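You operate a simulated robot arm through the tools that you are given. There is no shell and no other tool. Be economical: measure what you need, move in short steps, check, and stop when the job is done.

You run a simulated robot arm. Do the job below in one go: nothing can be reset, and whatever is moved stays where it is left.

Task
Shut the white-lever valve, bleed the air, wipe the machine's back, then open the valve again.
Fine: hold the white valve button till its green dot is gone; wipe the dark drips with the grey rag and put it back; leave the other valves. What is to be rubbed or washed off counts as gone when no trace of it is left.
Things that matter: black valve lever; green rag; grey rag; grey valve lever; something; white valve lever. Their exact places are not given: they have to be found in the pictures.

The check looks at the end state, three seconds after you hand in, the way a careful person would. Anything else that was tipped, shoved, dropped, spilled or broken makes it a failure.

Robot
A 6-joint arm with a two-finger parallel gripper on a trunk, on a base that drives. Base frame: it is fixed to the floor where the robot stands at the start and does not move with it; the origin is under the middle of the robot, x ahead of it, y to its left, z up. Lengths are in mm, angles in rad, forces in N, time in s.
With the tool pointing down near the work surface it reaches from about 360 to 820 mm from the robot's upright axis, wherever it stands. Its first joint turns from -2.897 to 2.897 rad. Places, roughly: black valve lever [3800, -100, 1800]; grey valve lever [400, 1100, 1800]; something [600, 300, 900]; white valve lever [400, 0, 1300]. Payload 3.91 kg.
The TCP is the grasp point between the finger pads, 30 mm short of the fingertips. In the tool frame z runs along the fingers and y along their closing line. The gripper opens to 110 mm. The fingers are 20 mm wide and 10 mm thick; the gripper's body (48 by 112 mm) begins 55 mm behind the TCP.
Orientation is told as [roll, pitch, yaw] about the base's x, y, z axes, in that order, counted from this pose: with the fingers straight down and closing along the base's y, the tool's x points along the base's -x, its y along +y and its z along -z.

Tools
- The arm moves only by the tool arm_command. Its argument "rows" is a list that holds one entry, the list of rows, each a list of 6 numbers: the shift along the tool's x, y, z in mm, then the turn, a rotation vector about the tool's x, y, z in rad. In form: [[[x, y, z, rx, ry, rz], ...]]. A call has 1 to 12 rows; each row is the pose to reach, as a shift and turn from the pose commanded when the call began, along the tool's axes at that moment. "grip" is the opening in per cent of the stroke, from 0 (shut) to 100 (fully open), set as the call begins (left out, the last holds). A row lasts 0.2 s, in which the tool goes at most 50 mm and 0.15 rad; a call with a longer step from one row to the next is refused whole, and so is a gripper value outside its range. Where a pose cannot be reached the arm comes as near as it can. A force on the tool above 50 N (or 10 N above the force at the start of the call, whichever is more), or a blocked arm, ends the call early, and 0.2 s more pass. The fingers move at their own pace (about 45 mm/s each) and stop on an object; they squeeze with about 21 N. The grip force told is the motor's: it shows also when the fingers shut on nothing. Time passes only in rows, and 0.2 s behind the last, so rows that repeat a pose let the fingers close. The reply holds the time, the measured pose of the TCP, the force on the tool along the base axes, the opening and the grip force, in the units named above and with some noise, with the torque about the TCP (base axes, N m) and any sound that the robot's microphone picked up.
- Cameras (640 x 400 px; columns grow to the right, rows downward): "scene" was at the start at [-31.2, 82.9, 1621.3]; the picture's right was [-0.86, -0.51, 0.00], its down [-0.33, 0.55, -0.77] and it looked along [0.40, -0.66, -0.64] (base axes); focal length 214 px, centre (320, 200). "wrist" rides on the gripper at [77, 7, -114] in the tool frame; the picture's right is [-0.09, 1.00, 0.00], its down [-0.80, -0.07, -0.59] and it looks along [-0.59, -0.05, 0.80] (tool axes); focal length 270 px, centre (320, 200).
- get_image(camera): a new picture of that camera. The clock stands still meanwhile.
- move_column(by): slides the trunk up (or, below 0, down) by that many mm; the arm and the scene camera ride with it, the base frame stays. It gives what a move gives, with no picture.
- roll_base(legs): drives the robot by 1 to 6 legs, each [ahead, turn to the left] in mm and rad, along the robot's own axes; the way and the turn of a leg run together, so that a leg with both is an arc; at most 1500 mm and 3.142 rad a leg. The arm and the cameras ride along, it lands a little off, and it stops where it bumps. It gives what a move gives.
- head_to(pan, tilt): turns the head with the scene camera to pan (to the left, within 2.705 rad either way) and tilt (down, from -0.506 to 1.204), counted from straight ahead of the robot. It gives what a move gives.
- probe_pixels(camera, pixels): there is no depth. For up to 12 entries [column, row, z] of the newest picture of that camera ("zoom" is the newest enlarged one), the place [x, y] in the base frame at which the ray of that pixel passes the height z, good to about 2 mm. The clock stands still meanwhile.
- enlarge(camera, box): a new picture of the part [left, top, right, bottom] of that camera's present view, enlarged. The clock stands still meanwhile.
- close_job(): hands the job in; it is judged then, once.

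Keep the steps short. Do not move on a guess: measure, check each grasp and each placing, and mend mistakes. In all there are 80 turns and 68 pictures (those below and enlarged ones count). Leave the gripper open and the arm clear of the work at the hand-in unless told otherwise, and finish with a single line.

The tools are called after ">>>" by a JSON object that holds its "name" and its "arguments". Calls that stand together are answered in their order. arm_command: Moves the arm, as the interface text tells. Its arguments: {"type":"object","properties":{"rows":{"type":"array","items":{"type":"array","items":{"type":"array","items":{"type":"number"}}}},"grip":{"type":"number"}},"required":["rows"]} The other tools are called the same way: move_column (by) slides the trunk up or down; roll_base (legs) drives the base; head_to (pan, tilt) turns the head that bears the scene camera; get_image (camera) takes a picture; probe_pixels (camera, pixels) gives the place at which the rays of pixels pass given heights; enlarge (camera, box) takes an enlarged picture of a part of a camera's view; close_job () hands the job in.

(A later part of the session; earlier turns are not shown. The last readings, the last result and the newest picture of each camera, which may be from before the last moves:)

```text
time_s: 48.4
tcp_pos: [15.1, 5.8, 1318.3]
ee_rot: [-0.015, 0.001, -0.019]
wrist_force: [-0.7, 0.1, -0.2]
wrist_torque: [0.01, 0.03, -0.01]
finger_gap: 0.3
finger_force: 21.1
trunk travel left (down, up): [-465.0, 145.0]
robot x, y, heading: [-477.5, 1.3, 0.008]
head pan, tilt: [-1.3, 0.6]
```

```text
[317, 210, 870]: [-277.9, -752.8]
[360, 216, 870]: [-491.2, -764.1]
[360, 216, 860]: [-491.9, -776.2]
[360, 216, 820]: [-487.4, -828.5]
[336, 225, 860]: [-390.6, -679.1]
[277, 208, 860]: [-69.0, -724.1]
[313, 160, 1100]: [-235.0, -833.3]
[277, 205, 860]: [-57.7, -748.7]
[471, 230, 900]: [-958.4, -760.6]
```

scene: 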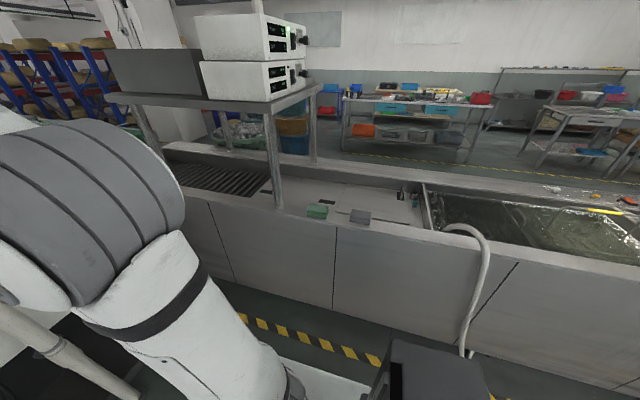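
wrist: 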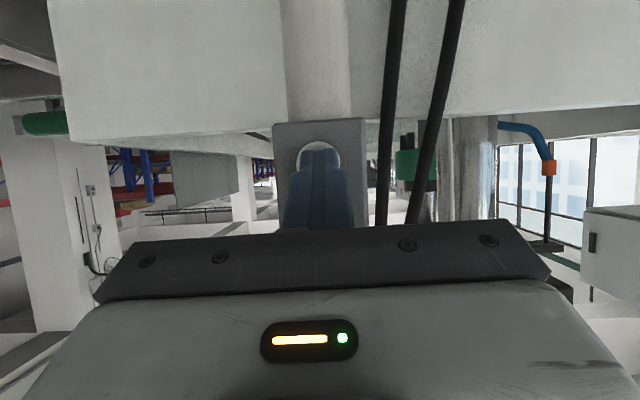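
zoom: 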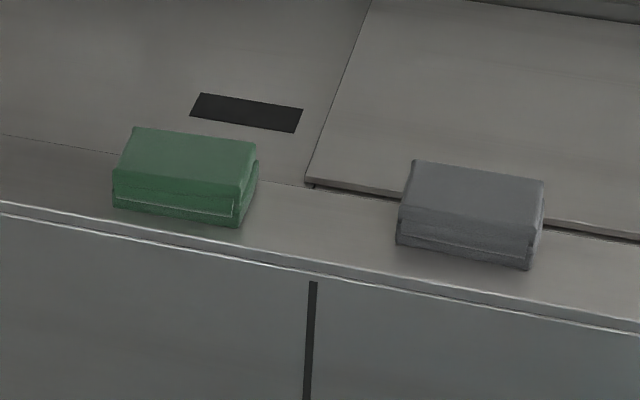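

The grey rag is at about (−490, −768), the counter's front edge at y≈−680. I'll turn right to face it and drive 120 mm closer, with the arm folded.

>>> {"name": "roll_base", "arguments": {"legs": [[0, -1.571], [120, 0]]}}

>>> {"name": "head_to", "arguments": {"pan": 0.0, "tilt": 0.75}}

>>> {"name": "get_image", "arguments": {"camera": "scene"}}

>>> {"name": "get_image", "arguments": {"camera": "wrist"}}

```text
time_s: 53.4
tcp_pos: [-461.7, -614.5, 1315.6]
ee_rot: [-0.012, 0.002, -1.571]
wrist_force: [-0.8, -0.3, 0.0]
wrist_torque: [0.05, -0.02, -0.01]
finger_gap: 0.5
finger_force: 20.7
trunk travel left (down, up): [-465.0, 145.0]
robot x, y, heading: [-455.8, -119.8, -1.55]
head pan, tilt: [-1.3, 0.6]
```

```text
time_s: 54.9
tcp_pos: [-461.9, -611.6, 1316.3]
ee_rot: [-0.015, 0.001, -1.57]
wrist_force: [-0.3, 0.0, 0.6]
wrist_torque: [-0.02, 0.0, 0.01]
finger_gap: 0.2
finger_force: 21.0
trunk travel left (down, up): [-465.0, 145.0]
robot x, y, heading: [-452.8, -118.6, -1.554]
head pan, tilt: [0.0, 0.75]
```

```text
29 pictures are left
```

scene: 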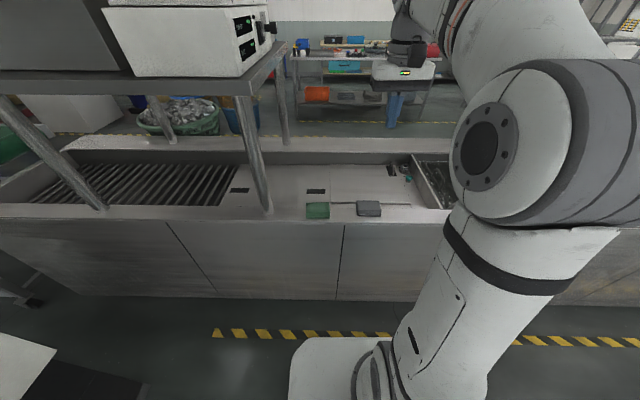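

```text
28 pictures are left
```

wrist: 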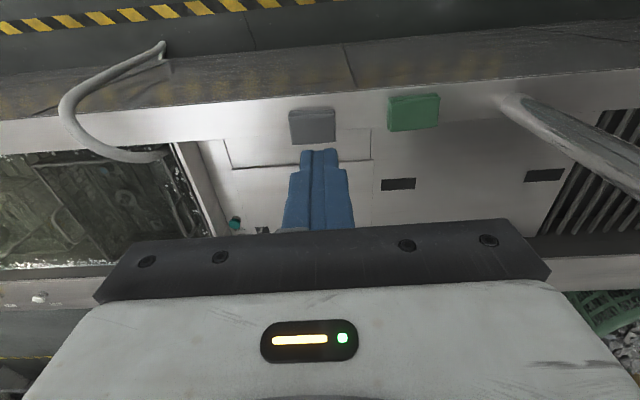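

The wrist camera sees the grey rag at (312,125), green at (412,112). I'll enlarge and probe the grey rag's corners.

>>> {"name": "enlarge", "arguments": {"camera": "wrist", "box": [272, 85, 352, 165]}}

>>> {"name": "enlarge", "arguments": {"camera": "scene", "box": [295, 185, 395, 235]}}

```text
5.00 times, centred on (312, 125) of wrist
```

zoom: 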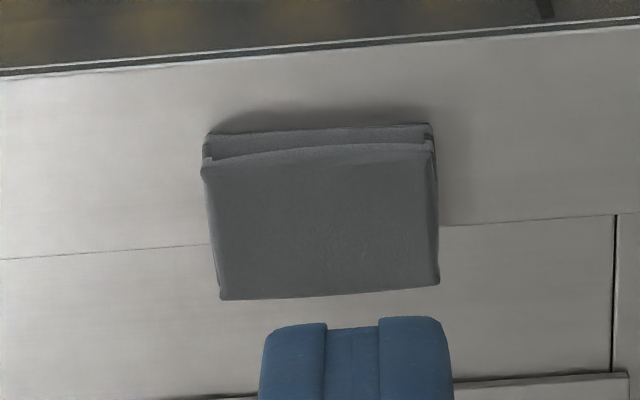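

```text
6.40 times, centred on (345, 210) of scene
```

zoom: 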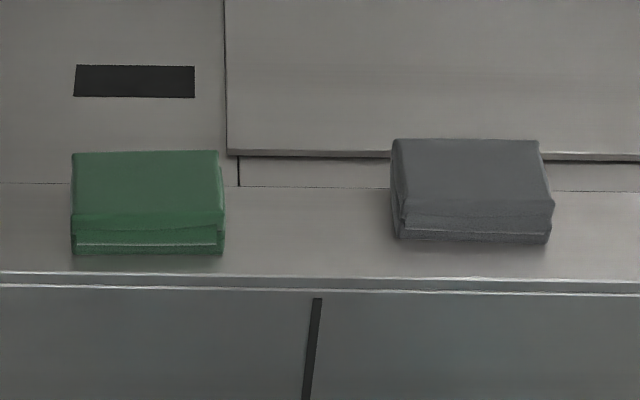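

I'll probe corners from the wrist view and matching scene points to get the height.

>>> {"name": "probe_pixels", "arguments": {"camera": "wrist", "pixels": [[290, 111.4, 860], [334.2, 109.8, 860], [288.6, 119.4, 890], [334.4, 114.4, 890], [292.2, 144.8, 890], [335.8, 141.6, 890], [292.2, 144.8, 920], [335.8, 141.6, 920]]}}

>>> {"name": "probe_pixels", "arguments": {"camera": "scene", "pixels": [[356.4, 200.6, 890], [356.4, 200.6, 920], [379, 200.6, 890], [379, 200.6, 920], [357.5, 215.9, 860], [357.5, 215.9, 890], [358, 212, 890], [381, 215.9, 860]]}}

```text
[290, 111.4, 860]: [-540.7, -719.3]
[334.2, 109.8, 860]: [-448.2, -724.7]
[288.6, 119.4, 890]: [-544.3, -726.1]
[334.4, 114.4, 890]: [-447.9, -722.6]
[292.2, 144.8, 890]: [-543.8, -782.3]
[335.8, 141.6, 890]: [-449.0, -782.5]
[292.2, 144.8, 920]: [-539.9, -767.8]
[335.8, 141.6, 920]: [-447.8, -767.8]
```

```text
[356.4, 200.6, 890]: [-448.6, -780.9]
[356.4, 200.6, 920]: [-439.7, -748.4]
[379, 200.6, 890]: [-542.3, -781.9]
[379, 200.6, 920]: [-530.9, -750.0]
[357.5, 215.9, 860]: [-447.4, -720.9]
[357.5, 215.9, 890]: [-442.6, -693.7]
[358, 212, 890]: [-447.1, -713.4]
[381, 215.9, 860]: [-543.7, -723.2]
```

Both views agree on the grey rag: x −543 to −448, y −722 to −782, z 860–890, centre (−495.5, −752). I'll open the gripper, turn it 90° to close across the 60 mm side, and come to 150 mm above it.

>>> {"name": "arm_command", "arguments": {"rows": [[[-13, -3, 23, 0, 0, 0.143], [-26, -6, 46, 0, 0, 0.286], [-39, -9, 69, 0, 0, 0.429], [-52, -12, 92, 0, 0, 0.571], [-65, -15, 115, 0, 0, 0.714], [-78, -18, 138, 0, 0, 0.857], [-91, -21, 161, 0, 0, 1.0], [-104, -24, 184, 0, 0, 1.143], [-117, -27, 207, 0, 0, 1.286], [-130, -30, 230, 0, 0, 1.428], [-140, -33.5, 253, 0, 0, 1.571], [-140, -33.5, 276, 0, 0, 1.571]]], "grip": 100}}

>>> {"name": "get_image", "arguments": {"camera": "wrist"}}

```text
time_s: 57.5
tcp_pos: [-499.3, -754.2, 1039.1]
ee_rot: [0.0, -0.013, 3.139]
wrist_force: [0.2, -0.7, -0.5]
wrist_torque: [0.02, 0.0, 0.02]
finger_gap: 110.1
finger_force: 0.1
trunk travel left (down, up): [-465.0, 145.0]
robot x, y, heading: [-458.7, -117.1, -1.556]
head pan, tilt: [0.0, 0.75]
```

```text
25 pictures are left
```

wrist: 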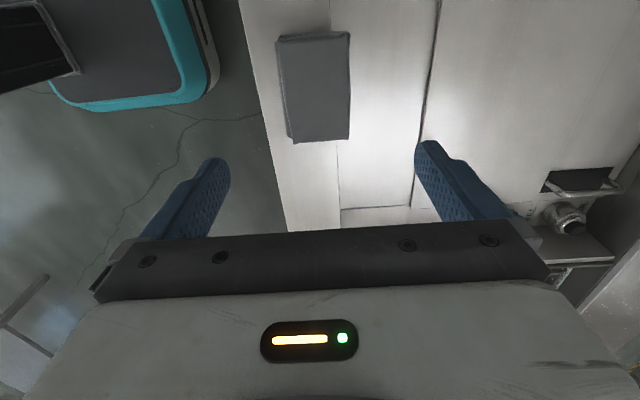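

The tool is square over the rag. I'll descend to TCP z≈899 so the fingertips stop about 9 mm above the counter, leaving rag proud of the tips.

>>> {"name": "arm_command", "arguments": {"rows": [[[1, -1, 35, 0, 0, 0], [2, -2, 70, 0, 0, 0], [3.5, -2, 105, 0, 0, 0], [3.5, -2, 125, 0, 0, 0], [3.5, -2, 140, 0, 0, 0], [3.5, -2, 140, 0, 0, 0]]], "grip": 82}}

>>> {"name": "get_image", "arguments": {"camera": "wrist"}}

```text
time_s: 58.9
tcp_pos: [-498.1, -749.6, 901.4]
ee_rot: [0.001, -0.014, 3.141]
wrist_force: [-0.3, -0.5, 0.2]
wrist_torque: [0.01, -0.01, 0.0]
finger_gap: 90.2
finger_force: 0.1
trunk travel left (down, up): [-465.0, 145.0]
robot x, y, heading: [-453.4, -119.6, -1.557]
head pan, tilt: [0.0, 0.75]
```

```text
24 pictures are left
```

wrist: 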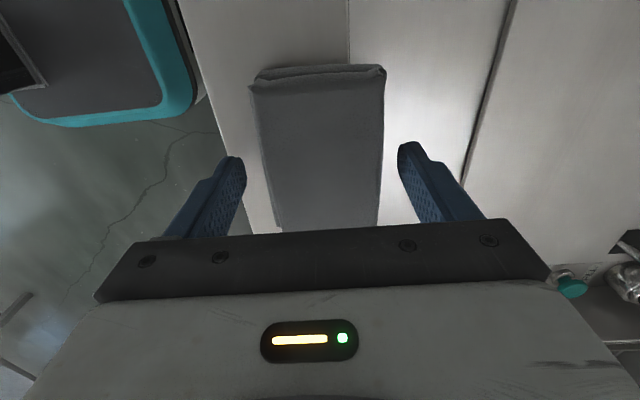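

The rag lies between the fingers. I'll close and then lift 60 mm.

>>> {"name": "arm_command", "arguments": {"rows": [[[0, 0, 1, 0, 0, 0], [0, 0, 1, 0, 0, 0], [0, 0, 1, 0, 0, 0], [0, 0, 1, 0, 0, 0], [0, 0, 1, 0, 0, 0], [0, 0, -20, 0, 0, 0], [0, 0, -60, 0, 0, 0], [0, 0, -100, 0, 0, 0]]], "grip": 0}}

>>> {"name": "get_image", "arguments": {"camera": "wrist"}}

>>> {"name": "enlarge", "arguments": {"camera": "scene", "box": [300, 130, 420, 230]}}

```text
time_s: 60.7
tcp_pos: [-495.2, -751.5, 1003.4]
ee_rot: [-0.001, -0.015, 3.142]
wrist_force: [0.0, -0.1, 0.2]
wrist_torque: [0.02, -0.01, -0.03]
finger_gap: 0.0
finger_force: 21.0
trunk travel left (down, up): [-465.0, 145.0]
robot x, y, heading: [-451.6, -121.7, -1.554]
head pan, tilt: [0.0, 0.75]
```

```text
23 pictures are left
```

wrist: 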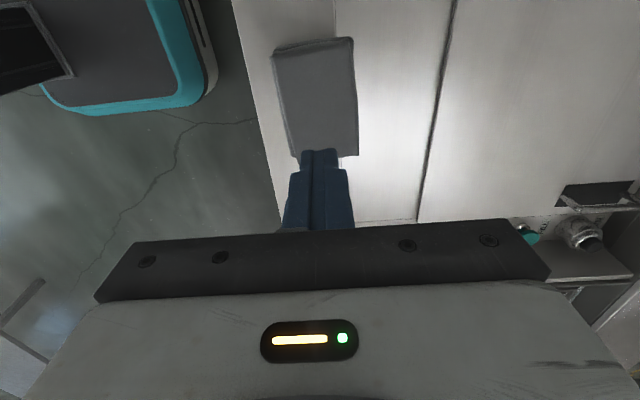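

```text
4.00 times, centred on (360, 180) of scene
```

zoom: 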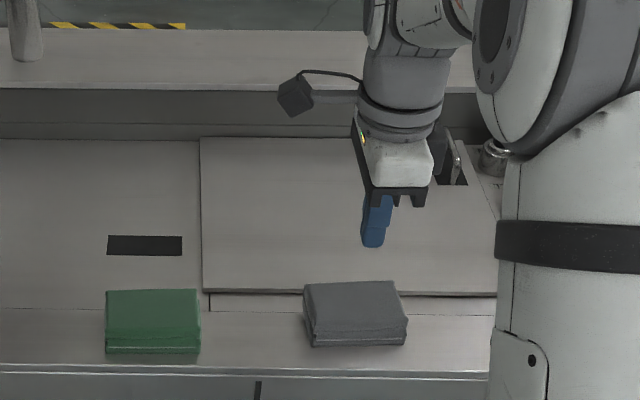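

The gripper shut on nothing: the rag slipped out and stayed on the counter, slightly turned. I'll re-measure it.

>>> {"name": "enlarge", "arguments": {"camera": "wrist", "box": [256, 20, 376, 170]}}

>>> {"name": "probe_pixels", "arguments": {"camera": "scene", "pixels": [[356.25, 201.5, 890], [377.5, 200.3, 890], [381.25, 216.25, 860], [358, 216.75, 860], [356.25, 201.5, 880], [377.5, 200.3, 880]]}}

```text
2.67 times, centred on (316, 95) of wrist
```

zoom: 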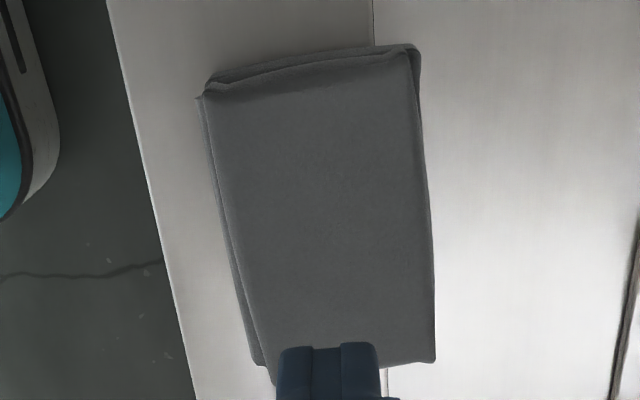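

```text
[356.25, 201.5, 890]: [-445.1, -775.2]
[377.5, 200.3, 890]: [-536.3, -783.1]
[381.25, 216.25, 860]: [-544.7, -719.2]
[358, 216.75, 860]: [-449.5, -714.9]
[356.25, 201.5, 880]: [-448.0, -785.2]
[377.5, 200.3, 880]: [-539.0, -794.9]
```

>>> {"name": "probe_pixels", "arguments": {"camera": "zoom", "pixels": [[205, 92, 890], [412, 48, 890], [435, 360, 890], [270, 380, 890], [205, 92, 875], [412, 48, 875], [435, 360, 875], [270, 380, 875], [258, 362, 860], [212, 76, 860]]}}

```text
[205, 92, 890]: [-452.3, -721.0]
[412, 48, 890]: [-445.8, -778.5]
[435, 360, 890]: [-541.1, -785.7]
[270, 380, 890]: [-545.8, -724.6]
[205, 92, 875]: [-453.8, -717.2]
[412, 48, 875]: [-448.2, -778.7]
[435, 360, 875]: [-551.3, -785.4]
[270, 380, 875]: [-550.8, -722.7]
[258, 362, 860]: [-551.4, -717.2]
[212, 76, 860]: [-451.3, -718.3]
```

The rag is still at centre (−496, −751), turned about 0.055 rad. I'll open, align, and go deeper (tips about 3 mm above the counter).

>>> {"name": "arm_command", "arguments": {"rows": [[[0, 0, 0, 0, 0, -0.055], [0, 0, 0, 0, 0, -0.055], [0, 0, 0, 0, 0, -0.055], [0, 0, 0, 0, 0, -0.055], [0, 0, 40, 0, 0, -0.055], [0, 0, 75, 0, 0, -0.055], [0, 0, 95, 0, 0, -0.055], [0, 0, 105, 0, 0, -0.055], [0, 0, 110, 0, 0, -0.055], [0, 0, 110, 0, 0, -0.055]]], "grip": 85}}

>>> {"name": "arm_command", "arguments": {"rows": [[[0, 0, 0, 0, 0, 0], [0, 0, 0, 0, 0, 0], [0, 0, 0, 0, 0, 0], [0, 0, 0, 0, 0, 0], [0, 0, 0, 0, 0, 0], [0, 0, 0, 0, 0, 0]]], "grip": 0}}

>>> {"name": "get_image", "arguments": {"camera": "wrist"}}

```text
time_s: 62.9
tcp_pos: [-497.0, -751.1, 890.8]
ee_rot: [-0.001, -0.012, -3.087]
wrist_force: [-0.8, 0.2, 0.7]
wrist_torque: [0.01, 0.0, -0.05]
finger_gap: 93.6
finger_force: 0.0
trunk travel left (down, up): [-465.0, 145.0]
robot x, y, heading: [-454.2, -119.7, -1.555]
head pan, tilt: [0.0, 0.75]
```

```text
time_s: 64.3
tcp_pos: [-498.1, -751.2, 891.0]
ee_rot: [0.0, -0.015, -3.087]
wrist_force: [0.5, 0.7, -1.1]
wrist_torque: [0.02, -0.02, 0.0]
finger_gap: 64.5
finger_force: 20.5
trunk travel left (down, up): [-465.0, 145.0]
robot x, y, heading: [-458.1, -120.3, -1.557]
head pan, tilt: [0.0, 0.75]
```

```text
20 pictures are left
```

wrist: 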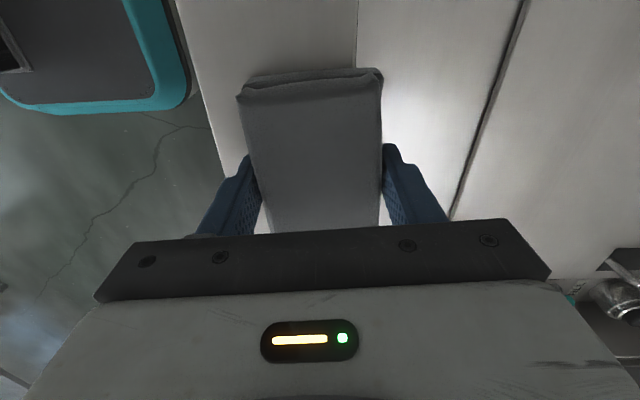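

The fingers now grip at 64.5 mm. I'll lift in small steps and read the gap.

>>> {"name": "arm_command", "arguments": {"rows": [[[0, 0, -8, 0, 0, 0], [0, 0, -20, 0, 0, 0], [0, 0, -40, 0, 0, 0], [0, 0, -70, 0, 0, 0], [0, 0, -100, 0, 0, 0]]]}}

>>> {"name": "enlarge", "arguments": {"camera": "scene", "box": [300, 130, 420, 230]}}

```text
time_s: 65.5
tcp_pos: [-496.0, -748.8, 993.4]
ee_rot: [0.002, -0.014, -3.088]
wrist_force: [-1.0, -0.7, -1.5]
wrist_torque: [0.0, 0.03, 0.04]
finger_gap: 64.6
finger_force: 21.2
trunk travel left (down, up): [-465.0, 145.0]
robot x, y, heading: [-454.0, -119.4, -1.554]
head pan, tilt: [0.0, 0.75]
```

```text
4.00 times, centred on (360, 180) of scene
```

zoom: 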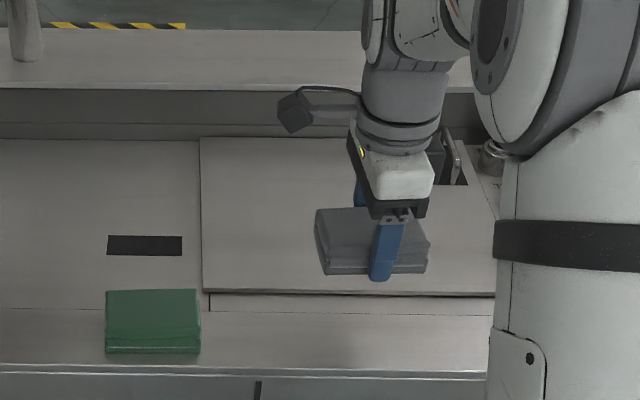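

The rag is held and lifted (gap 64.6). I'll retract the arm, turn the wrist back, then drive round to face the drips on the panel.

>>> {"name": "arm_command", "arguments": {"rows": [[[0, 0, -28, 0, 0, 0], [0, 0, -56, 0, 0, -0.15], [0, -10, -84, 0, 0, -0.3], [5, -30, -112, 0, 0, -0.45], [10, -50, -140, 0, 0, -0.6], [15, -70, -168, 0, 0, -0.75], [20, -90, -196, 0, 0, -0.9], [25, -110, -220, 0, 0, -1.05], [30, -130, -240, 0, 0, -1.2], [35, -150, -250, 0, 0, -1.35], [40, -165, -250, 0, 0, -1.49], [40, -165, -250, 0, 0, -1.516]]]}}

>>> {"name": "roll_base", "arguments": {"legs": [[-225, 0], [0, 1.554], [320, 0]]}}

>>> {"name": "head_to", "arguments": {"pan": 0.25, "tilt": 0.75}}

>>> {"name": "get_image", "arguments": {"camera": "scene"}}

```text
time_s: 68.1
tcp_pos: [-460.2, -583.0, 1241.4]
ee_rot: [-0.013, 0.001, -1.57]
wrist_force: [-0.8, -0.4, -0.8]
wrist_torque: [-0.02, -0.04, -0.01]
finger_gap: 64.5
finger_force: 20.8
trunk travel left (down, up): [-465.0, 145.0]
robot x, y, heading: [-455.4, -120.2, -1.562]
head pan, tilt: [0.0, 0.75]
```

```text
time_s: 75.4
tcp_pos: [327.2, 126.2, 1239.8]
ee_rot: [-0.015, -0.002, 0.029]
wrist_force: [0.8, 0.7, -1.3]
wrist_torque: [0.0, 0.02, -0.01]
finger_gap: 64.4
finger_force: 20.5
trunk travel left (down, up): [-465.0, 145.0]
robot x, y, heading: [-139.4, 115.4, 0.052]
head pan, tilt: [0.0, 0.75]
```

```text
time_s: 76.2
tcp_pos: [325.3, 127.1, 1241.0]
ee_rot: [-0.014, -0.001, 0.028]
wrist_force: [0.0, -0.5, -0.7]
wrist_torque: [0.01, -0.02, 0.01]
finger_gap: 64.5
finger_force: 21.0
trunk travel left (down, up): [-465.0, 145.0]
robot x, y, heading: [-138.4, 113.6, 0.056]
head pan, tilt: [0.25, 0.75]
```

```text
18 pictures are left
```

scene: 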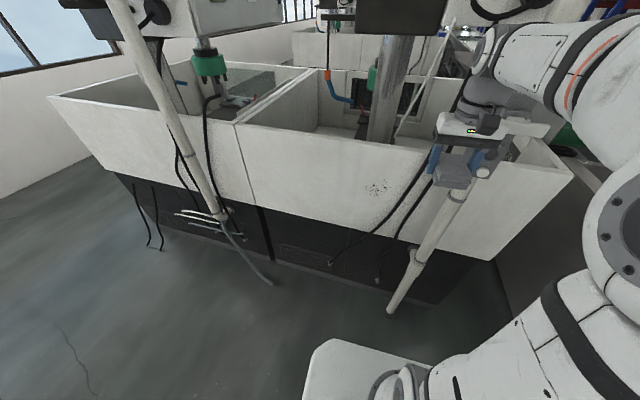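

The robot is at (−139, 114), heading 0.054; the drips are at (377,190). I'll enlarge and probe to fix the panel plane and the drips' extent.

>>> {"name": "enlarge", "arguments": {"camera": "scene", "box": [332, 150, 428, 230]}}

>>> {"name": "probe_pixels", "arguments": {"camera": "zoom", "pixels": [[300, 200, 970], [300, 200, 1000], [230, 200, 970], [400, 200, 970], [300, 140, 1000], [300, 260, 940]]}}

```text
5.00 times, centred on (380, 190) of scene
```

zoom: 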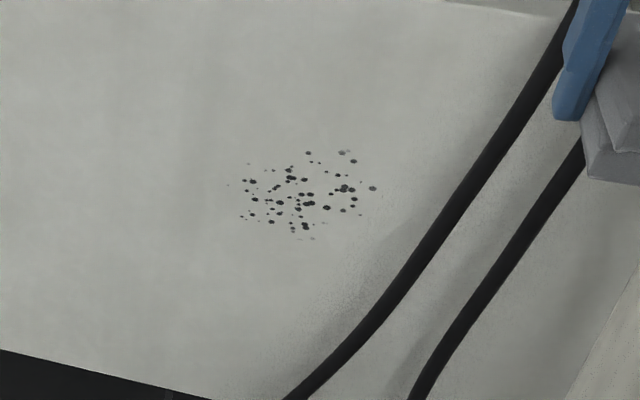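

```text
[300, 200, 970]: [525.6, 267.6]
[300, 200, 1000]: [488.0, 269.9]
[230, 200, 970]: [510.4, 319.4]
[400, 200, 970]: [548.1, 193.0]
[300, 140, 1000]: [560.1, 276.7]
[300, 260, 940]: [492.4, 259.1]
```

Two views put the drips at roughly x 570, y 265 (209–321), z about 940 ± 40. I'll lower the trunk 260 mm, then swing the tool up toward horizontal in front of them, with clear distance to the panel.

>>> {"name": "move_column", "arguments": {"by": -260}}

>>> {"name": "arm_command", "arguments": {"rows": [[[-6, 14, 4, 0, -0.143, 0], [-12, 28, 8, 0, -0.286, 0], [-18, 42, 12, 0, -0.429, 0], [-24, 56, 16, 0, -0.571, 0], [-30, 70, 20, 0, -0.714, 0], [-36, 84, 24, 0, -0.857, 0], [-42, 98, 28, 0, -1.0, 0], [-48, 112, 32, 0, -1.143, 0], [-54, 126, 36, 0, -1.286, 0], [-60, 138, 40, 0, -1.428, 0], [-60, 138, 40, 0, -1.571, 0], [-60, 138, 40, 0, -1.571, 0]]]}}

>>> {"name": "get_image", "arguments": {"camera": "wrist"}}

```text
time_s: 78.9
tcp_pos: [324.9, 126.5, 981.3]
ee_rot: [-0.015, 0.0, 0.028]
wrist_force: [0.0, 0.2, -1.1]
wrist_torque: [0.01, 0.01, 0.01]
finger_gap: 64.6
finger_force: 21.0
trunk travel left (down, up): [-205.0, 405.0]
robot x, y, heading: [-132.9, 112.5, 0.056]
head pan, tilt: [0.25, 0.75]
```

```text
time_s: 81.5
tcp_pos: [380.1, 266.0, 938.4]
ee_rot: [-1.693, -1.558, 1.721]
wrist_force: [-0.1, -0.1, 0.3]
wrist_torque: [-0.02, 0.0, -0.04]
finger_gap: 64.7
finger_force: 20.7
trunk travel left (down, up): [-205.0, 405.0]
robot x, y, heading: [-137.5, 116.8, 0.055]
head pan, tilt: [0.25, 0.75]
```

```text
16 pictures are left
```

wrist: 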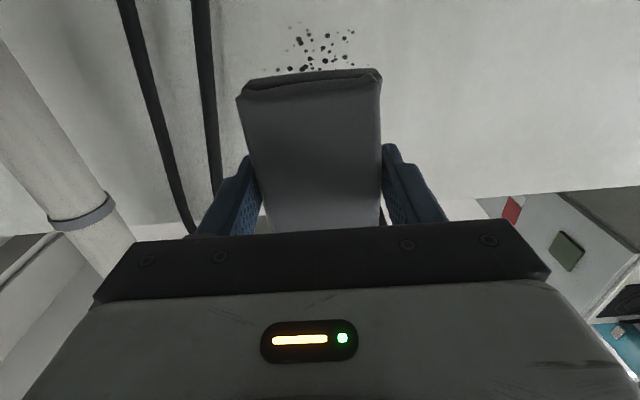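

The tool is horizontal, the rag faces the panel, and the drips are visible at cols 275–355, rows 22–72+. I'll probe where those rays meet the panel.

>>> {"name": "probe_pixels", "arguments": {"camera": "wrist", "pixels": [[320, 25, 930], [320, 25, 900], [320, 68, 930], [320, 68, 910], [276, 68, 930], [276, 68, 910], [352, 32, 930], [352, 32, 900], [205, 100, 940], [205, 100, 960], [210, 160, 960], [210, 160, 990]]}}

```text
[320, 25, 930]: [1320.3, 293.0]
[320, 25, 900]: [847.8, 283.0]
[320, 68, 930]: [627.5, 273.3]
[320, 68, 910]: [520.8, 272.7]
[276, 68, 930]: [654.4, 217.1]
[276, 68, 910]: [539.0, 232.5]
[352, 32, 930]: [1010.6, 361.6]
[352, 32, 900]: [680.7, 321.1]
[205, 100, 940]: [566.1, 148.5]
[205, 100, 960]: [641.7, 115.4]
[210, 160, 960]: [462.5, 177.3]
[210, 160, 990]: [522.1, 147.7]
```

The views agree at panel x≈590, with drips y 210–320 and z 882–958. I'll lower 20 mm, approach to a few mm off, then creep to contact.

>>> {"name": "arm_command", "arguments": {"rows": [[[10, 0, 40, 0, 0, 0], [20, 0, 80, 0, 0, 0], [20, 0, 120, 0, 0, 0], [20, 0, 145, 0, 0, 0], [20, 0, 158, 0, 0, 0], [20, 0, 162, 0, 0, 0], [20, 0, 166, 0, 0, 0], [20, 0, 170, 0, 0, 0], [20, 0, 174, 0, 0, 0]]]}}

```text
time_s: 83.5
tcp_pos: [553.4, 269.5, 918.3]
ee_rot: [-1.452, -1.555, 1.482]
wrist_force: [-14.7, 0.4, -6.1]
wrist_torque: [0.15, -0.5, -0.41]
finger_gap: 64.7
finger_force: 21.0
trunk travel left (down, up): [-205.0, 405.0]
robot x, y, heading: [-140.1, 112.6, 0.05]
head pan, tilt: [0.25, 0.75]
```

Contact with about 15 N. I'll wipe: sweep left and right across the drips in rows, at slight pressure.

>>> {"name": "arm_command", "arguments": {"rows": [[[0, 20, 1, 0, 0, 0], [0, 40, 1, 0, 0, 0], [0, 50, 1, 0, 0, 0], [0, 30, 1, 0, 0, 0], [0, 10, 1, 0, 0, 0], [0, -10, 1, 0, 0, 0], [0, -30, 1, 0, 0, 0], [0, -45, 1, 0, 0, 0], [0, -25, 1, 0, 0, 0], [0, 0, 1, 0, 0, 0], [0, 25, 1, 0, 0, 0], [0, 45, 1, 0, 0, 0]]]}}

>>> {"name": "get_image", "arguments": {"camera": "wrist"}}

>>> {"name": "enlarge", "arguments": {"camera": "scene", "box": [332, 150, 428, 230]}}

```text
time_s: 86.1
tcp_pos: [554.9, 315.1, 919.9]
ee_rot: [-1.569, -1.557, 1.596]
wrist_force: [-0.5, -0.6, -0.5]
wrist_torque: [0.04, 0.02, 0.0]
finger_gap: 64.9
finger_force: 21.1
trunk travel left (down, up): [-205.0, 405.0]
robot x, y, heading: [-142.2, 115.7, 0.051]
head pan, tilt: [0.25, 0.75]
```

```text
15 pictures are left
```

wrist: 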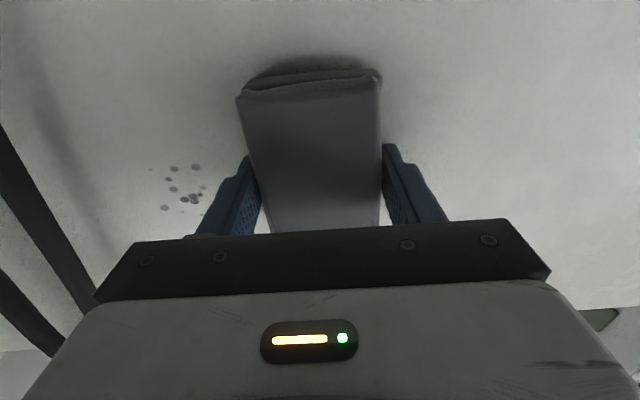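

```text
5.00 times, centred on (380, 190) of scene
```

zoom: 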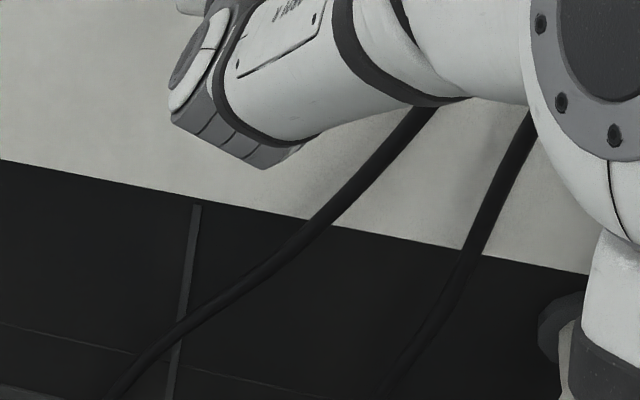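

Wiping works, but at this end contact was lost and faint drips remain to the right at (150–205, 165–210). I'll probe where they are.

>>> {"name": "probe_pixels", "arguments": {"camera": "wrist", "pixels": [[150, 170, 920], [150, 170, 960], [195, 167, 920], [195, 167, 960], [190, 210, 940], [190, 210, 980]]}}

```text
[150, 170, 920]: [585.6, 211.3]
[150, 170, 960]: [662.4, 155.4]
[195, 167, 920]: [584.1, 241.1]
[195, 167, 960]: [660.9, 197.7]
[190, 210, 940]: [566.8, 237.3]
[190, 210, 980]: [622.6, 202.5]
```

Remaining drips are at y 210–241, z 920–955. I'll press slightly deeper and sweep right then back at 20 mm higher, staying short of the hose.

>>> {"name": "arm_command", "arguments": {"rows": [[[0, 0, 4, 0, 0, 0], [0, -22, 3.5, 0, 0, 0], [0, -45, 3, 0, 0, 0], [0, -68, 2.5, 0, 0, 0], [0, -92, 2.5, 0, 0, 0], [-20, -92, 2.5, 0, 0, 0], [-20, -75, 3, 0, 0, 0], [-20, -92, 2.5, 0, 0, 0], [-20, -68, 3, 0, 0, 0], [-20, -45, 3.5, 0, 0, 0], [-20, -20, 4, 0, 0, 0], [-20, 5, 4.5, 0, 0, 0]]]}}

>>> {"name": "get_image", "arguments": {"camera": "wrist"}}

```text
time_s: 86.7
tcp_pos: [553.5, 303.8, 920.3]
ee_rot: [-1.657, -1.552, 1.698]
wrist_force: [-21.5, 6.6, 3.0]
wrist_torque: [-0.05, -0.06, -0.62]
finger_gap: 64.8
finger_force: 20.8
trunk travel left (down, up): [-205.0, 405.0]
robot x, y, heading: [-141.5, 111.1, 0.046]
head pan, tilt: [0.25, 0.75]
stopped in row 3: the force on the tool passed its limit (the readings are from after the stop); the commanded pose is now the measured one
```

```text
13 pictures are left
```

wrist: 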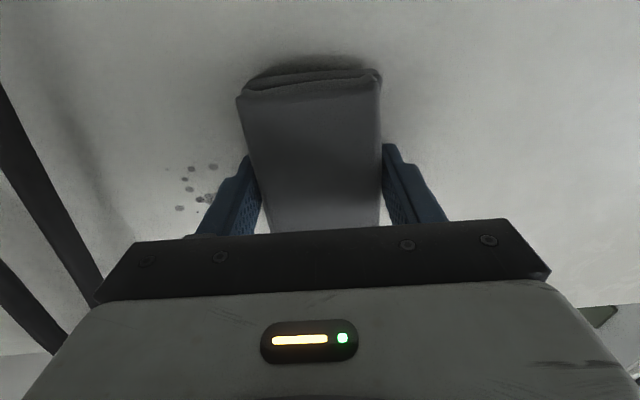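

Pressed too hard, so the sweep stopped early; the command is now reset at about 21 N. I'll sweep right with no extra depth.

>>> {"name": "arm_command", "arguments": {"rows": [[[0, -15, 0, 0, 0, 0], [0, -32, -0.5, 0, 0, 0], [0, -50, -0.5, 0, 0, 0], [0, -67, -0.5, 0, 0, 0], [0, -82, -0.5, 0, 0, 0], [-12, -82, -0.5, 0, 0, 0], [-22, -82, -0.5, 0, 0, 0], [-22, -65, 0, 0, 0, 0], [-22, -82, -0.5, 0, 0, 0], [-10, -65, 0, 0, 0, 0], [-10, -40, 0, 0, 0, 0], [-10, -15, 0, 0, 0, 0]]]}}

>>> {"name": "get_image", "arguments": {"camera": "wrist"}}

```text
time_s: 87.4
tcp_pos: [553.3, 271.4, 919.8]
ee_rot: [-1.564, -1.553, 1.613]
wrist_force: [-19.8, 6.5, 2.1]
wrist_torque: [-0.13, -0.31, -0.58]
finger_gap: 64.7
finger_force: 20.9
trunk travel left (down, up): [-205.0, 405.0]
robot x, y, heading: [-138.6, 114.2, 0.053]
head pan, tilt: [0.25, 0.75]
stopped in row 3: the force on the tool passed its limit (the readings are from after the stop); the commanded pose is now the measured one
```

```text
12 pictures are left
```

wrist: 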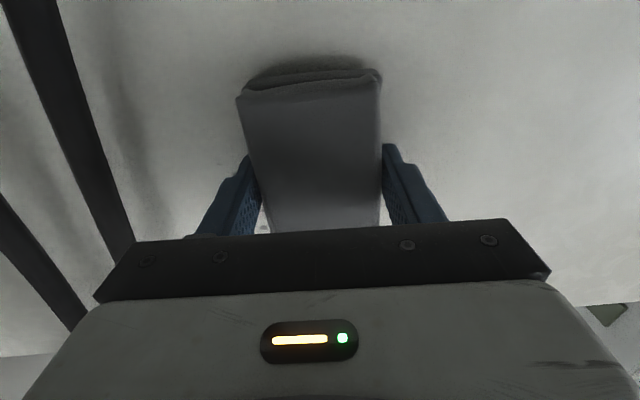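

The visible residue there is now covered or gone. I'll go on to the right with the depth eased 1.5 mm, also working the upper band.

>>> {"name": "arm_command", "arguments": {"rows": [[[0, -12, -1, 0, 0, 0], [0, -24, -1.3, 0, 0, 0], [0, -36, -1.6, 0, 0, 0], [0, -48, -2, 0, 0, 0], [-12, -48, -2, 0, 0, 0], [-22, -48, -2, 0, 0, 0], [-22, -35, -1.8, 0, 0, 0], [-22, -48, -2, 0, 0, 0], [-22, -30, -1.6, 0, 0, 0], [-22, -12, -1.2, 0, 0, 0], [-22, 6, -0.8, 0, 0, 0], [-22, 24, -0.4, 0, 0, 0]]]}}

>>> {"name": "get_image", "arguments": {"camera": "wrist"}}

```text
time_s: 88.5
tcp_pos: [554.3, 227.7, 926.4]
ee_rot: [-1.008, -1.547, 1.049]
wrist_force: [-16.6, 6.7, -1.1]
wrist_torque: [-0.22, -0.65, -0.29]
finger_gap: 64.3
finger_force: 21.1
out of reach, approached as far as the arm can: row 4
trunk travel left (down, up): [-205.0, 405.0]
robot x, y, heading: [-134.0, 116.5, 0.054]
head pan, tilt: [0.25, 0.75]
stopped in row 5: the force on the tool passed its limit (the readings are from after the stop); the commanded pose is now the measured one
```

```text
11 pictures are left
```

wrist: 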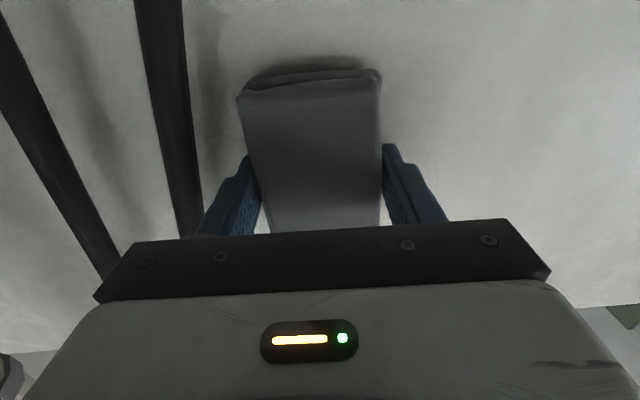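

I'll pull back 70 mm and raise 70 mm so the wrist camera sees the whole wiped area.

>>> {"name": "arm_command", "arguments": {"rows": [[[0, 3, -20, 0, 0, 0], [0, 15, -50, 0, 0, 0], [-25, 25, -75, 0, 0, 0], [-50, 35, -80, 0, 0, 0], [-80, 40, -80, 0, 0, 0], [-80, 40, -80, 0, 0, 0]]]}}

>>> {"name": "enlarge", "arguments": {"camera": "wrist", "box": [160, 0, 480, 200]}}

```text
time_s: 89.9
tcp_pos: [474.8, 262.7, 1006.2]
ee_rot: [-0.897, -1.549, 0.934]
wrist_force: [-0.3, -0.8, -0.5]
wrist_torque: [-0.01, 0.01, -0.02]
finger_gap: 64.4
finger_force: 20.6
trunk travel left (down, up): [-205.0, 405.0]
robot x, y, heading: [-134.2, 110.6, 0.055]
head pan, tilt: [0.25, 0.75]
```

```text
2.00 times, centred on (320, 100) of wrist
```

zoom: 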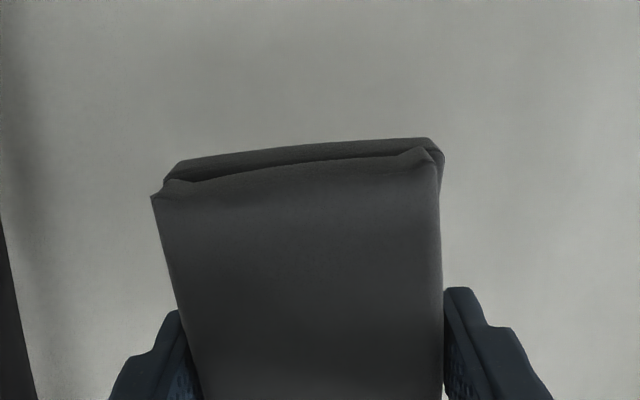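

The visible part is clean. I'll fold the arm back with the tool down, raise the trunk, and check with the scene camera.

>>> {"name": "arm_command", "arguments": {"rows": [[[0, 0, -45, 0, 0, 0], [0, 0, -90, 0, 0, 0], [0, -14, -110, 0, 0.15, 0], [0, -28, -115, 0, 0.3, 0], [0, -42, -120, 0, 0.45, 0], [0, -56, -125, 0, 0.6, 0], [0, -70, -130, 0, 0.75, 0], [0, -84, -135, 0, 0.9, 0], [0, -98, -140, 0, 1.05, 0], [0, -112, -145, 0, 1.2, 0], [0, -126, -150, 0, 1.35, 0], [0, -136, -150, 0, 1.5, 0]]]}}

>>> {"name": "move_column", "arguments": {"by": 260}}

>>> {"name": "enlarge", "arguments": {"camera": "scene", "box": [342, 160, 422, 220]}}

```text
time_s: 92.5
tcp_pos: [331.0, 120.5, 1008.8]
ee_rot: [-0.018, -0.056, 0.039]
wrist_force: [0.0, -0.1, 0.0]
wrist_torque: [-0.01, -0.02, 0.0]
finger_gap: 64.6
finger_force: 21.1
trunk travel left (down, up): [-205.0, 405.0]
robot x, y, heading: [-137.6, 112.5, 0.057]
head pan, tilt: [0.25, 0.75]
```

```text
time_s: 95.2
tcp_pos: [332.0, 122.2, 1268.9]
ee_rot: [-0.017, -0.056, 0.039]
wrist_force: [0.5, 0.2, -0.4]
wrist_torque: [0.01, 0.0, -0.02]
finger_gap: 64.7
finger_force: 21.3
trunk travel left (down, up): [-465.0, 145.0]
robot x, y, heading: [-135.8, 116.3, 0.056]
head pan, tilt: [0.25, 0.75]
```

```text
6.67 times, centred on (382, 190) of scene
```

zoom: 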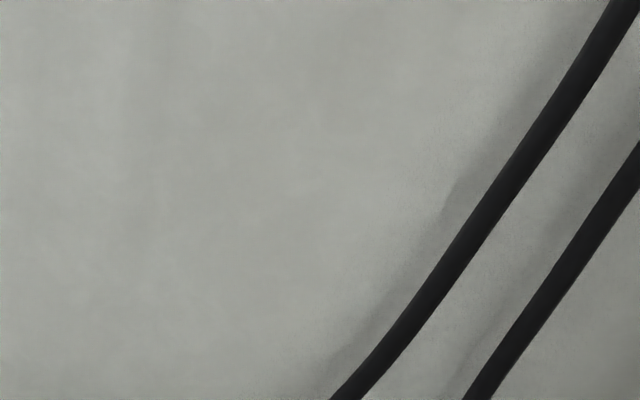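

The panel is clean. I'll drive back to the counter to return the rag.

>>> {"name": "roll_base", "arguments": {"legs": [[-320, 0], [0, -1.62], [216, 0]]}}

```text
time_s: 102.7
tcp_pos: [-520.7, -591.8, 1268.5]
ee_rot: [-0.017, -0.055, -1.635]
wrist_force: [-0.5, 0.2, -0.8]
wrist_torque: [0.04, 0.0, 0.01]
finger_gap: 64.5
finger_force: 20.5
trunk travel left (down, up): [-465.0, 145.0]
robot x, y, heading: [-464.2, -124.0, -1.637]
head pan, tilt: [0.25, 0.75]
```

I'll level the tool, then turn it back 90° while moving to above the rag's place at (−496, −751).

>>> {"name": "arm_command", "arguments": {"rows": [[[0, 0, 0, 0, 0.055, 0], [0, 0, 0, 0, 0.055, 0]]]}}

>>> {"name": "arm_command", "arguments": {"rows": [[[-14, 3, 23, 0, 0, 0.137], [-28, 6, 46, 0, 0, 0.274], [-42, 9, 69, 0, 0, 0.411], [-57, 12, 92, 0, 0, 0.548], [-71, 15, 115, 0, 0, 0.685], [-85, 18, 138, 0, 0, 0.822], [-99, 21, 161, 0, 0, 0.959], [-113, 25, 184, 0, 0, 1.096], [-128, 28, 207, 0, 0, 1.233], [-142, 31, 230, 0, 0, 1.37], [-157, 35, 250, 0, 0, 1.507], [-157, 35, 250, 0, 0, 1.507]]]}}

>>> {"name": "get_image", "arguments": {"camera": "wrist"}}

```text
time_s: 103.3
tcp_pos: [-520.8, -591.2, 1269.8]
ee_rot: [-0.018, -0.001, -1.636]
wrist_force: [-0.3, 0.7, 0.0]
wrist_torque: [0.0, 0.01, -0.03]
finger_gap: 64.4
finger_force: 21.2
trunk travel left (down, up): [-465.0, 145.0]
robot x, y, heading: [-469.6, -124.9, -1.632]
head pan, tilt: [0.25, 0.75]
```

```text
time_s: 105.9
tcp_pos: [-498.3, -749.3, 1016.2]
ee_rot: [0.001, -0.018, 3.138]
wrist_force: [0.6, -0.3, -1.1]
wrist_torque: [-0.01, -0.03, 0.03]
finger_gap: 64.5
finger_force: 20.9
trunk travel left (down, up): [-465.0, 145.0]
robot x, y, heading: [-466.8, -121.4, -1.629]
head pan, tilt: [0.25, 0.75]
```

```text
8 pictures are left
```

wrist: 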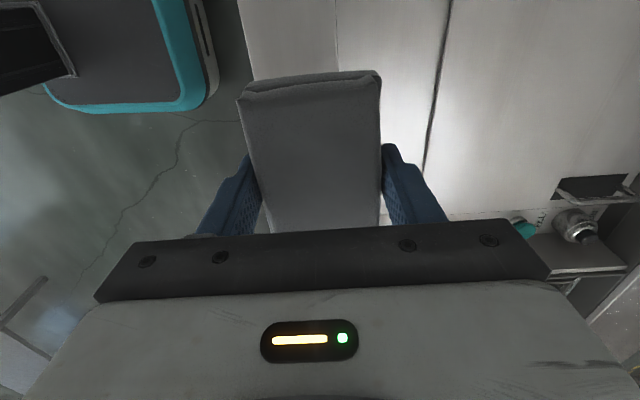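

It is aligned over the same place. I'll lower to the grasp height slowly, then open and lift off.

>>> {"name": "arm_command", "arguments": {"rows": [[[2, 1, 40, 0, 0, 0], [2, 1, 80, 0, 0, 0], [2, 1, 105, 0, 0, 0], [2, 1, 116, 0, 0, 0], [2, 1, 121, 0, 0, 0], [2, 1, 124, 0, 0, 0], [2, 1, 124, 0, 0, 0]]]}}

>>> {"name": "arm_command", "arguments": {"rows": [[[0, 0, 0, 0, 0, 0], [0, 0, 0, 0, 0, 0], [0, 0, 0, 0, 0, 0], [0, 0, 0, 0, 0, 0], [0, 0, -10, 0, 0, 0], [0, 0, -30, 0, 0, 0], [0, 0, -70, 0, 0, 0], [0, 0, -110, 0, 0, 0]]], "grip": 90}}

>>> {"name": "get_image", "arguments": {"camera": "wrist"}}

```text
time_s: 107.5
tcp_pos: [-500.8, -751.5, 893.2]
ee_rot: [0.0, -0.017, 3.139]
wrist_force: [0.4, 1.0, -1.4]
wrist_torque: [0.0, 0.0, 0.02]
finger_gap: 64.6
finger_force: 20.8
trunk travel left (down, up): [-465.0, 145.0]
robot x, y, heading: [-466.2, -119.9, -1.634]
head pan, tilt: [0.25, 0.75]
```

```text
time_s: 109.3
tcp_pos: [-500.3, -752.2, 1003.1]
ee_rot: [0.0, -0.016, 3.142]
wrist_force: [0.2, 0.3, -0.7]
wrist_torque: [0.01, 0.04, 0.0]
finger_gap: 98.8
finger_force: 0.1
trunk travel left (down, up): [-465.0, 145.0]
robot x, y, heading: [-466.0, -126.9, -1.635]
head pan, tilt: [0.25, 0.75]
```

```text
7 pictures are left
```

wrist: 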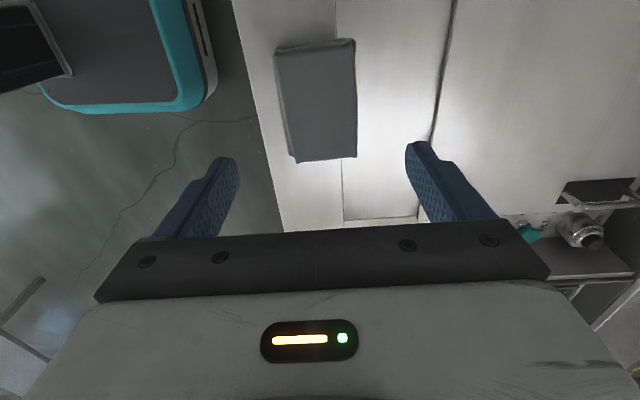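

The rag is back in its place, released. I'll retract the arm, close the gripper, drive back to the valve station and raise the trunk.

>>> {"name": "arm_command", "arguments": {"rows": [[[0, 0, -40, 0, 0, 0], [0, -10, -65, 0, 0, -0.14], [0, -25, -90, 0, 0, -0.28], [0, -40, -115, 0, 0, -0.42], [5, -55, -140, 0, 0, -0.56], [10, -70, -165, 0, 0, -0.7], [15, -85, -190, 0, 0, -0.84], [20, -100, -215, 0, 0, -0.98], [25, -115, -240, 0, 0, -1.12], [30, -130, -260, 0, 0, -1.26], [30, -145, -270, 0, 0, -1.4], [30, -160, -270, 0, 0, -1.507]]], "grip": 0}}

>>> {"name": "roll_base", "arguments": {"legs": [[-125, 0], [0, 1.64], [-18, 0]]}}

>>> {"name": "move_column", "arguments": {"by": 110}}

```text
time_s: 111.9
tcp_pos: [-462.1, -590.3, 1274.2]
ee_rot: [-0.016, -0.001, -1.634]
wrist_force: [-1.1, -0.3, 0.5]
wrist_torque: [0.01, 0.03, -0.02]
finger_gap: 0.1
finger_force: 21.5
trunk travel left (down, up): [-465.0, 145.0]
robot x, y, heading: [-469.5, -123.8, -1.63]
head pan, tilt: [0.25, 0.75]
```

```text
time_s: 117.7
tcp_pos: [-17.6, 73.6, 1274.2]
ee_rot: [-0.016, -0.003, 0.073]
wrist_force: [-0.3, 0.1, -0.1]
wrist_torque: [0.04, -0.02, 0.01]
finger_gap: 0.0
finger_force: 21.3
trunk travel left (down, up): [-465.0, 145.0]
robot x, y, heading: [-478.7, -16.3, 0.069]
head pan, tilt: [0.25, 0.75]
```

```text
time_s: 119.1
tcp_pos: [-16.6, 72.1, 1384.0]
ee_rot: [-0.018, -0.002, 0.074]
wrist_force: [0.3, -0.3, -0.2]
wrist_torque: [-0.02, -0.03, -0.01]
finger_gap: 0.0
finger_force: 20.9
trunk travel left (down, up): [-575.0, 35.0]
robot x, y, heading: [-479.5, -12.2, 0.072]
head pan, tilt: [0.25, 0.75]
```

Robot at (−479, −12). The lever's left end must now be pushed down to point it vertical again. I'll bring the closed fingers forward at the same 30° tilt, above the lever's left end, still 100 mm short.

>>> {"name": "arm_command", "arguments": {"rows": [[[-37, -6, 5, 0.0048, -0.132, 0.008], [-74, -12, 10, 0.0097, -0.265, 0.0165], [-111, -18, 15, 0.0145, -0.397, 0.025], [-148, -24, 20, 0.0193, -0.53, 0.033], [-186, -30, 25, 0.0242, -0.662, 0.041], [-223, -36, 30, 0.029, -0.794, 0.05], [-260, -42, 35, 0.0339, -0.927, 0.058], [-297, -49, 40, 0.0387, -1.059, 0.066], [-297, -49, 40, 0.0387, -1.059, 0.066]]]}}

>>> {"name": "get_image", "arguments": {"camera": "wrist"}}

```text
time_s: 121.1
tcp_pos: [283.9, 43.4, 1347.3]
ee_rot: [-0.036, -1.065, 0.034]
wrist_force: [0.6, 0.0, 0.6]
wrist_torque: [0.01, 0.01, -0.03]
finger_gap: 0.1
finger_force: 20.8
trunk travel left (down, up): [-575.0, 35.0]
robot x, y, heading: [-477.8, -12.4, 0.069]
head pan, tilt: [0.25, 0.75]
```

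```text
6 pictures are left
```

wrist: 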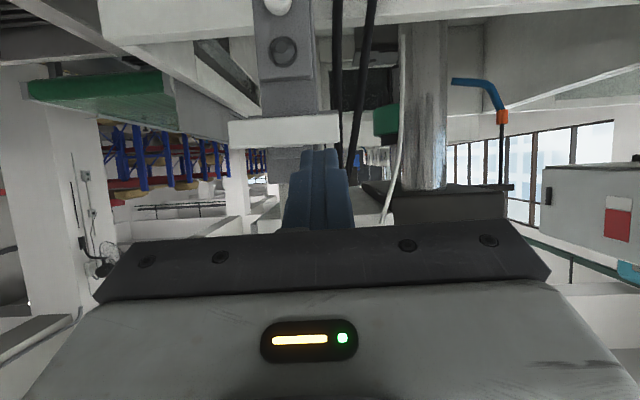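

Pose is right: the fingers are above the lever's left part. I'll advance so the tips overlap the lever's depth from above.

>>> {"name": "arm_command", "arguments": {"rows": [[[-17, 0, 35, 0, 0, 0], [-35, 0, 70, 0, 0, 0], [-52, 0, 104, 0, 0, 0], [-52, 0, 104, 0, 0, 0]]]}}

```text
time_s: 122.1
tcp_pos: [401.6, 44.1, 1340.1]
ee_rot: [-0.037, -1.062, 0.033]
wrist_force: [0.5, -0.3, 0.0]
wrist_torque: [0.02, 0.01, 0.0]
finger_gap: 0.1
finger_force: 20.8
trunk travel left (down, up): [-575.0, 35.0]
robot x, y, heading: [-476.1, -9.9, 0.073]
head pan, tilt: [0.25, 0.75]
```

No contact yet. I'll push the left end down along the arc until the lever hangs vertical.

>>> {"name": "arm_command", "arguments": {"rows": [[[5.2, 0, 2.9, 0, 0, 0], [14.4, 4, 8, 0, 0, 0], [24.5, 5.3, 13.6, 0, 0, 0], [34, 4, 19, 0, 0, 0], [43.7, 0, 24.3, 0, 0, 0], [51.6, -7, 28.7, 0, 0, 0], [57.7, -16.5, 32, 0, 0, 0], [59.4, -21, 33, 0, 0, 0], [59.4, -24, 33, 0, 0, 0]]]}}

>>> {"name": "get_image", "arguments": {"camera": "wrist"}}

```text
time_s: 124.1
tcp_pos: [400.6, 27.5, 1274.8]
ee_rot: [-0.043, -1.068, 0.042]
wrist_force: [7.1, 25.7, 10.4]
wrist_torque: [0.39, -0.29, 0.48]
finger_gap: 0.1
finger_force: 21.0
trunk travel left (down, up): [-575.0, 35.0]
robot x, y, heading: [-478.7, -11.7, 0.069]
head pan, tilt: [0.25, 0.75]
```

```text
5 pictures are left
```

wrist: 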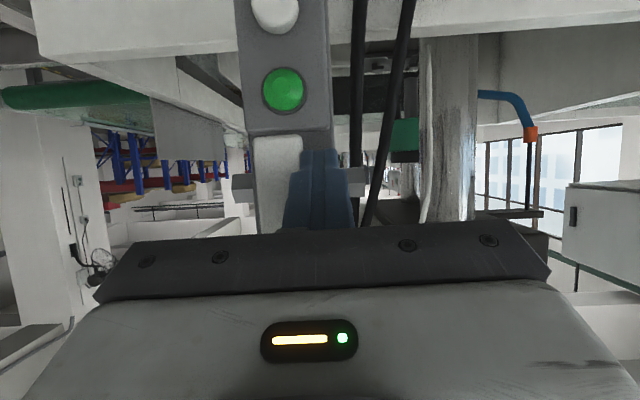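

The lever is vertical at its stop (26 N), and the dot is green again because the valve is open. I'll ease off sideways, withdraw, and open the gripper.

>>> {"name": "arm_command", "arguments": {"rows": [[[0, 12, 0, 0, 0, 0], [12, 14, -24, 0, 0, 0], [24, 14, -55, 0, 0, 0], [24, 14, -95, 0, 0, 0], [24, 14, -140, 0, 0, 0], [24, 14, -180, 0, 0, 0]]]}}

>>> {"name": "arm_command", "arguments": {"rows": [[[0, 0, -40, 0, 0, 0], [0, 30, -70, 0, 0.14, 0], [0, 60, -90, 0, 0.28, 0], [0, 90, -100, 0, 0.42, 0], [0, 90, -100, 0, 0.42, 0], [0, 90, -100, 0, 0.42, 0], [0, 90, -100, 0, 0.42, 0]]], "grip": 100}}

>>> {"name": "head_to", "arguments": {"pan": 0.0, "tilt": 0.5}}

>>> {"name": "get_image", "arguments": {"camera": "scene"}}

```text
time_s: 125.5
tcp_pos: [230.0, 31.3, 1338.5]
ee_rot: [-0.038, -1.062, 0.032]
wrist_force: [-0.3, 0.4, 0.5]
wrist_torque: [0.0, -0.01, 0.0]
finger_gap: 0.0
finger_force: 21.0
trunk travel left (down, up): [-575.0, 35.0]
robot x, y, heading: [-478.1, -12.3, 0.071]
head pan, tilt: [0.25, 0.75]
```

```text
time_s: 127.1
tcp_pos: [143.5, 122.8, 1387.0]
ee_rot: [-0.023, -0.641, 0.013]
wrist_force: [-0.1, -0.7, 0.4]
wrist_torque: [-0.02, -0.05, 0.05]
finger_gap: 110.0
finger_force: 0.0
trunk travel left (down, up): [-575.0, 35.0]
robot x, y, heading: [-476.9, -17.9, 0.075]
head pan, tilt: [0.25, 0.75]
```

```text
time_s: 127.9
tcp_pos: [142.3, 124.2, 1387.3]
ee_rot: [-0.023, -0.642, 0.016]
wrist_force: [-0.6, 0.4, 0.4]
wrist_torque: [-0.01, -0.01, 0.0]
finger_gap: 110.1
finger_force: 0.1
trunk travel left (down, up): [-575.0, 35.0]
robot x, y, heading: [-477.0, -14.3, 0.073]
head pan, tilt: [0.0, 0.499]
```

```text
4 pictures are left
```

scene: 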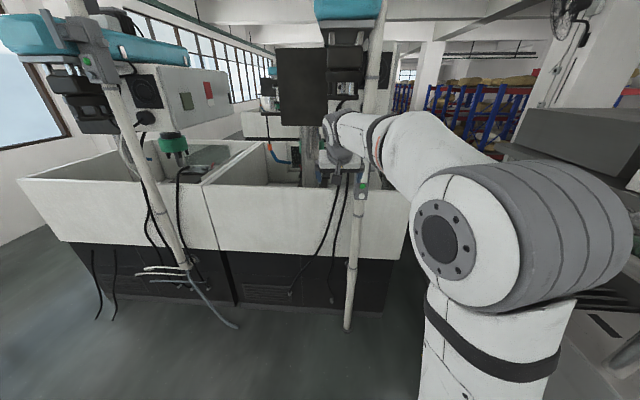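

I'll take one enlarged check of the panel and one of the lever.

>>> {"name": "enlarge", "arguments": {"camera": "scene", "box": [270, 180, 350, 240]}}

>>> {"name": "enlarge", "arguments": {"camera": "scene", "box": [335, 140, 399, 200]}}

```text
6.67 times, centred on (310, 210) of scene
```

zoom: 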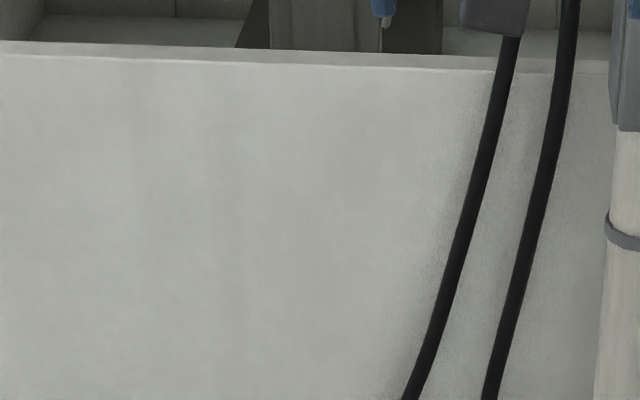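

```text
6.67 times, centred on (367, 170) of scene
```

zoom: 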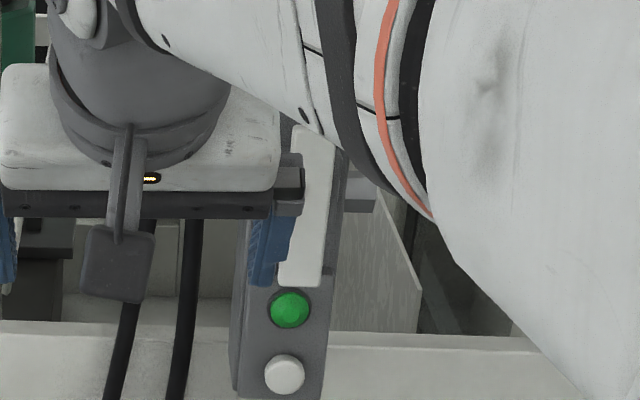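

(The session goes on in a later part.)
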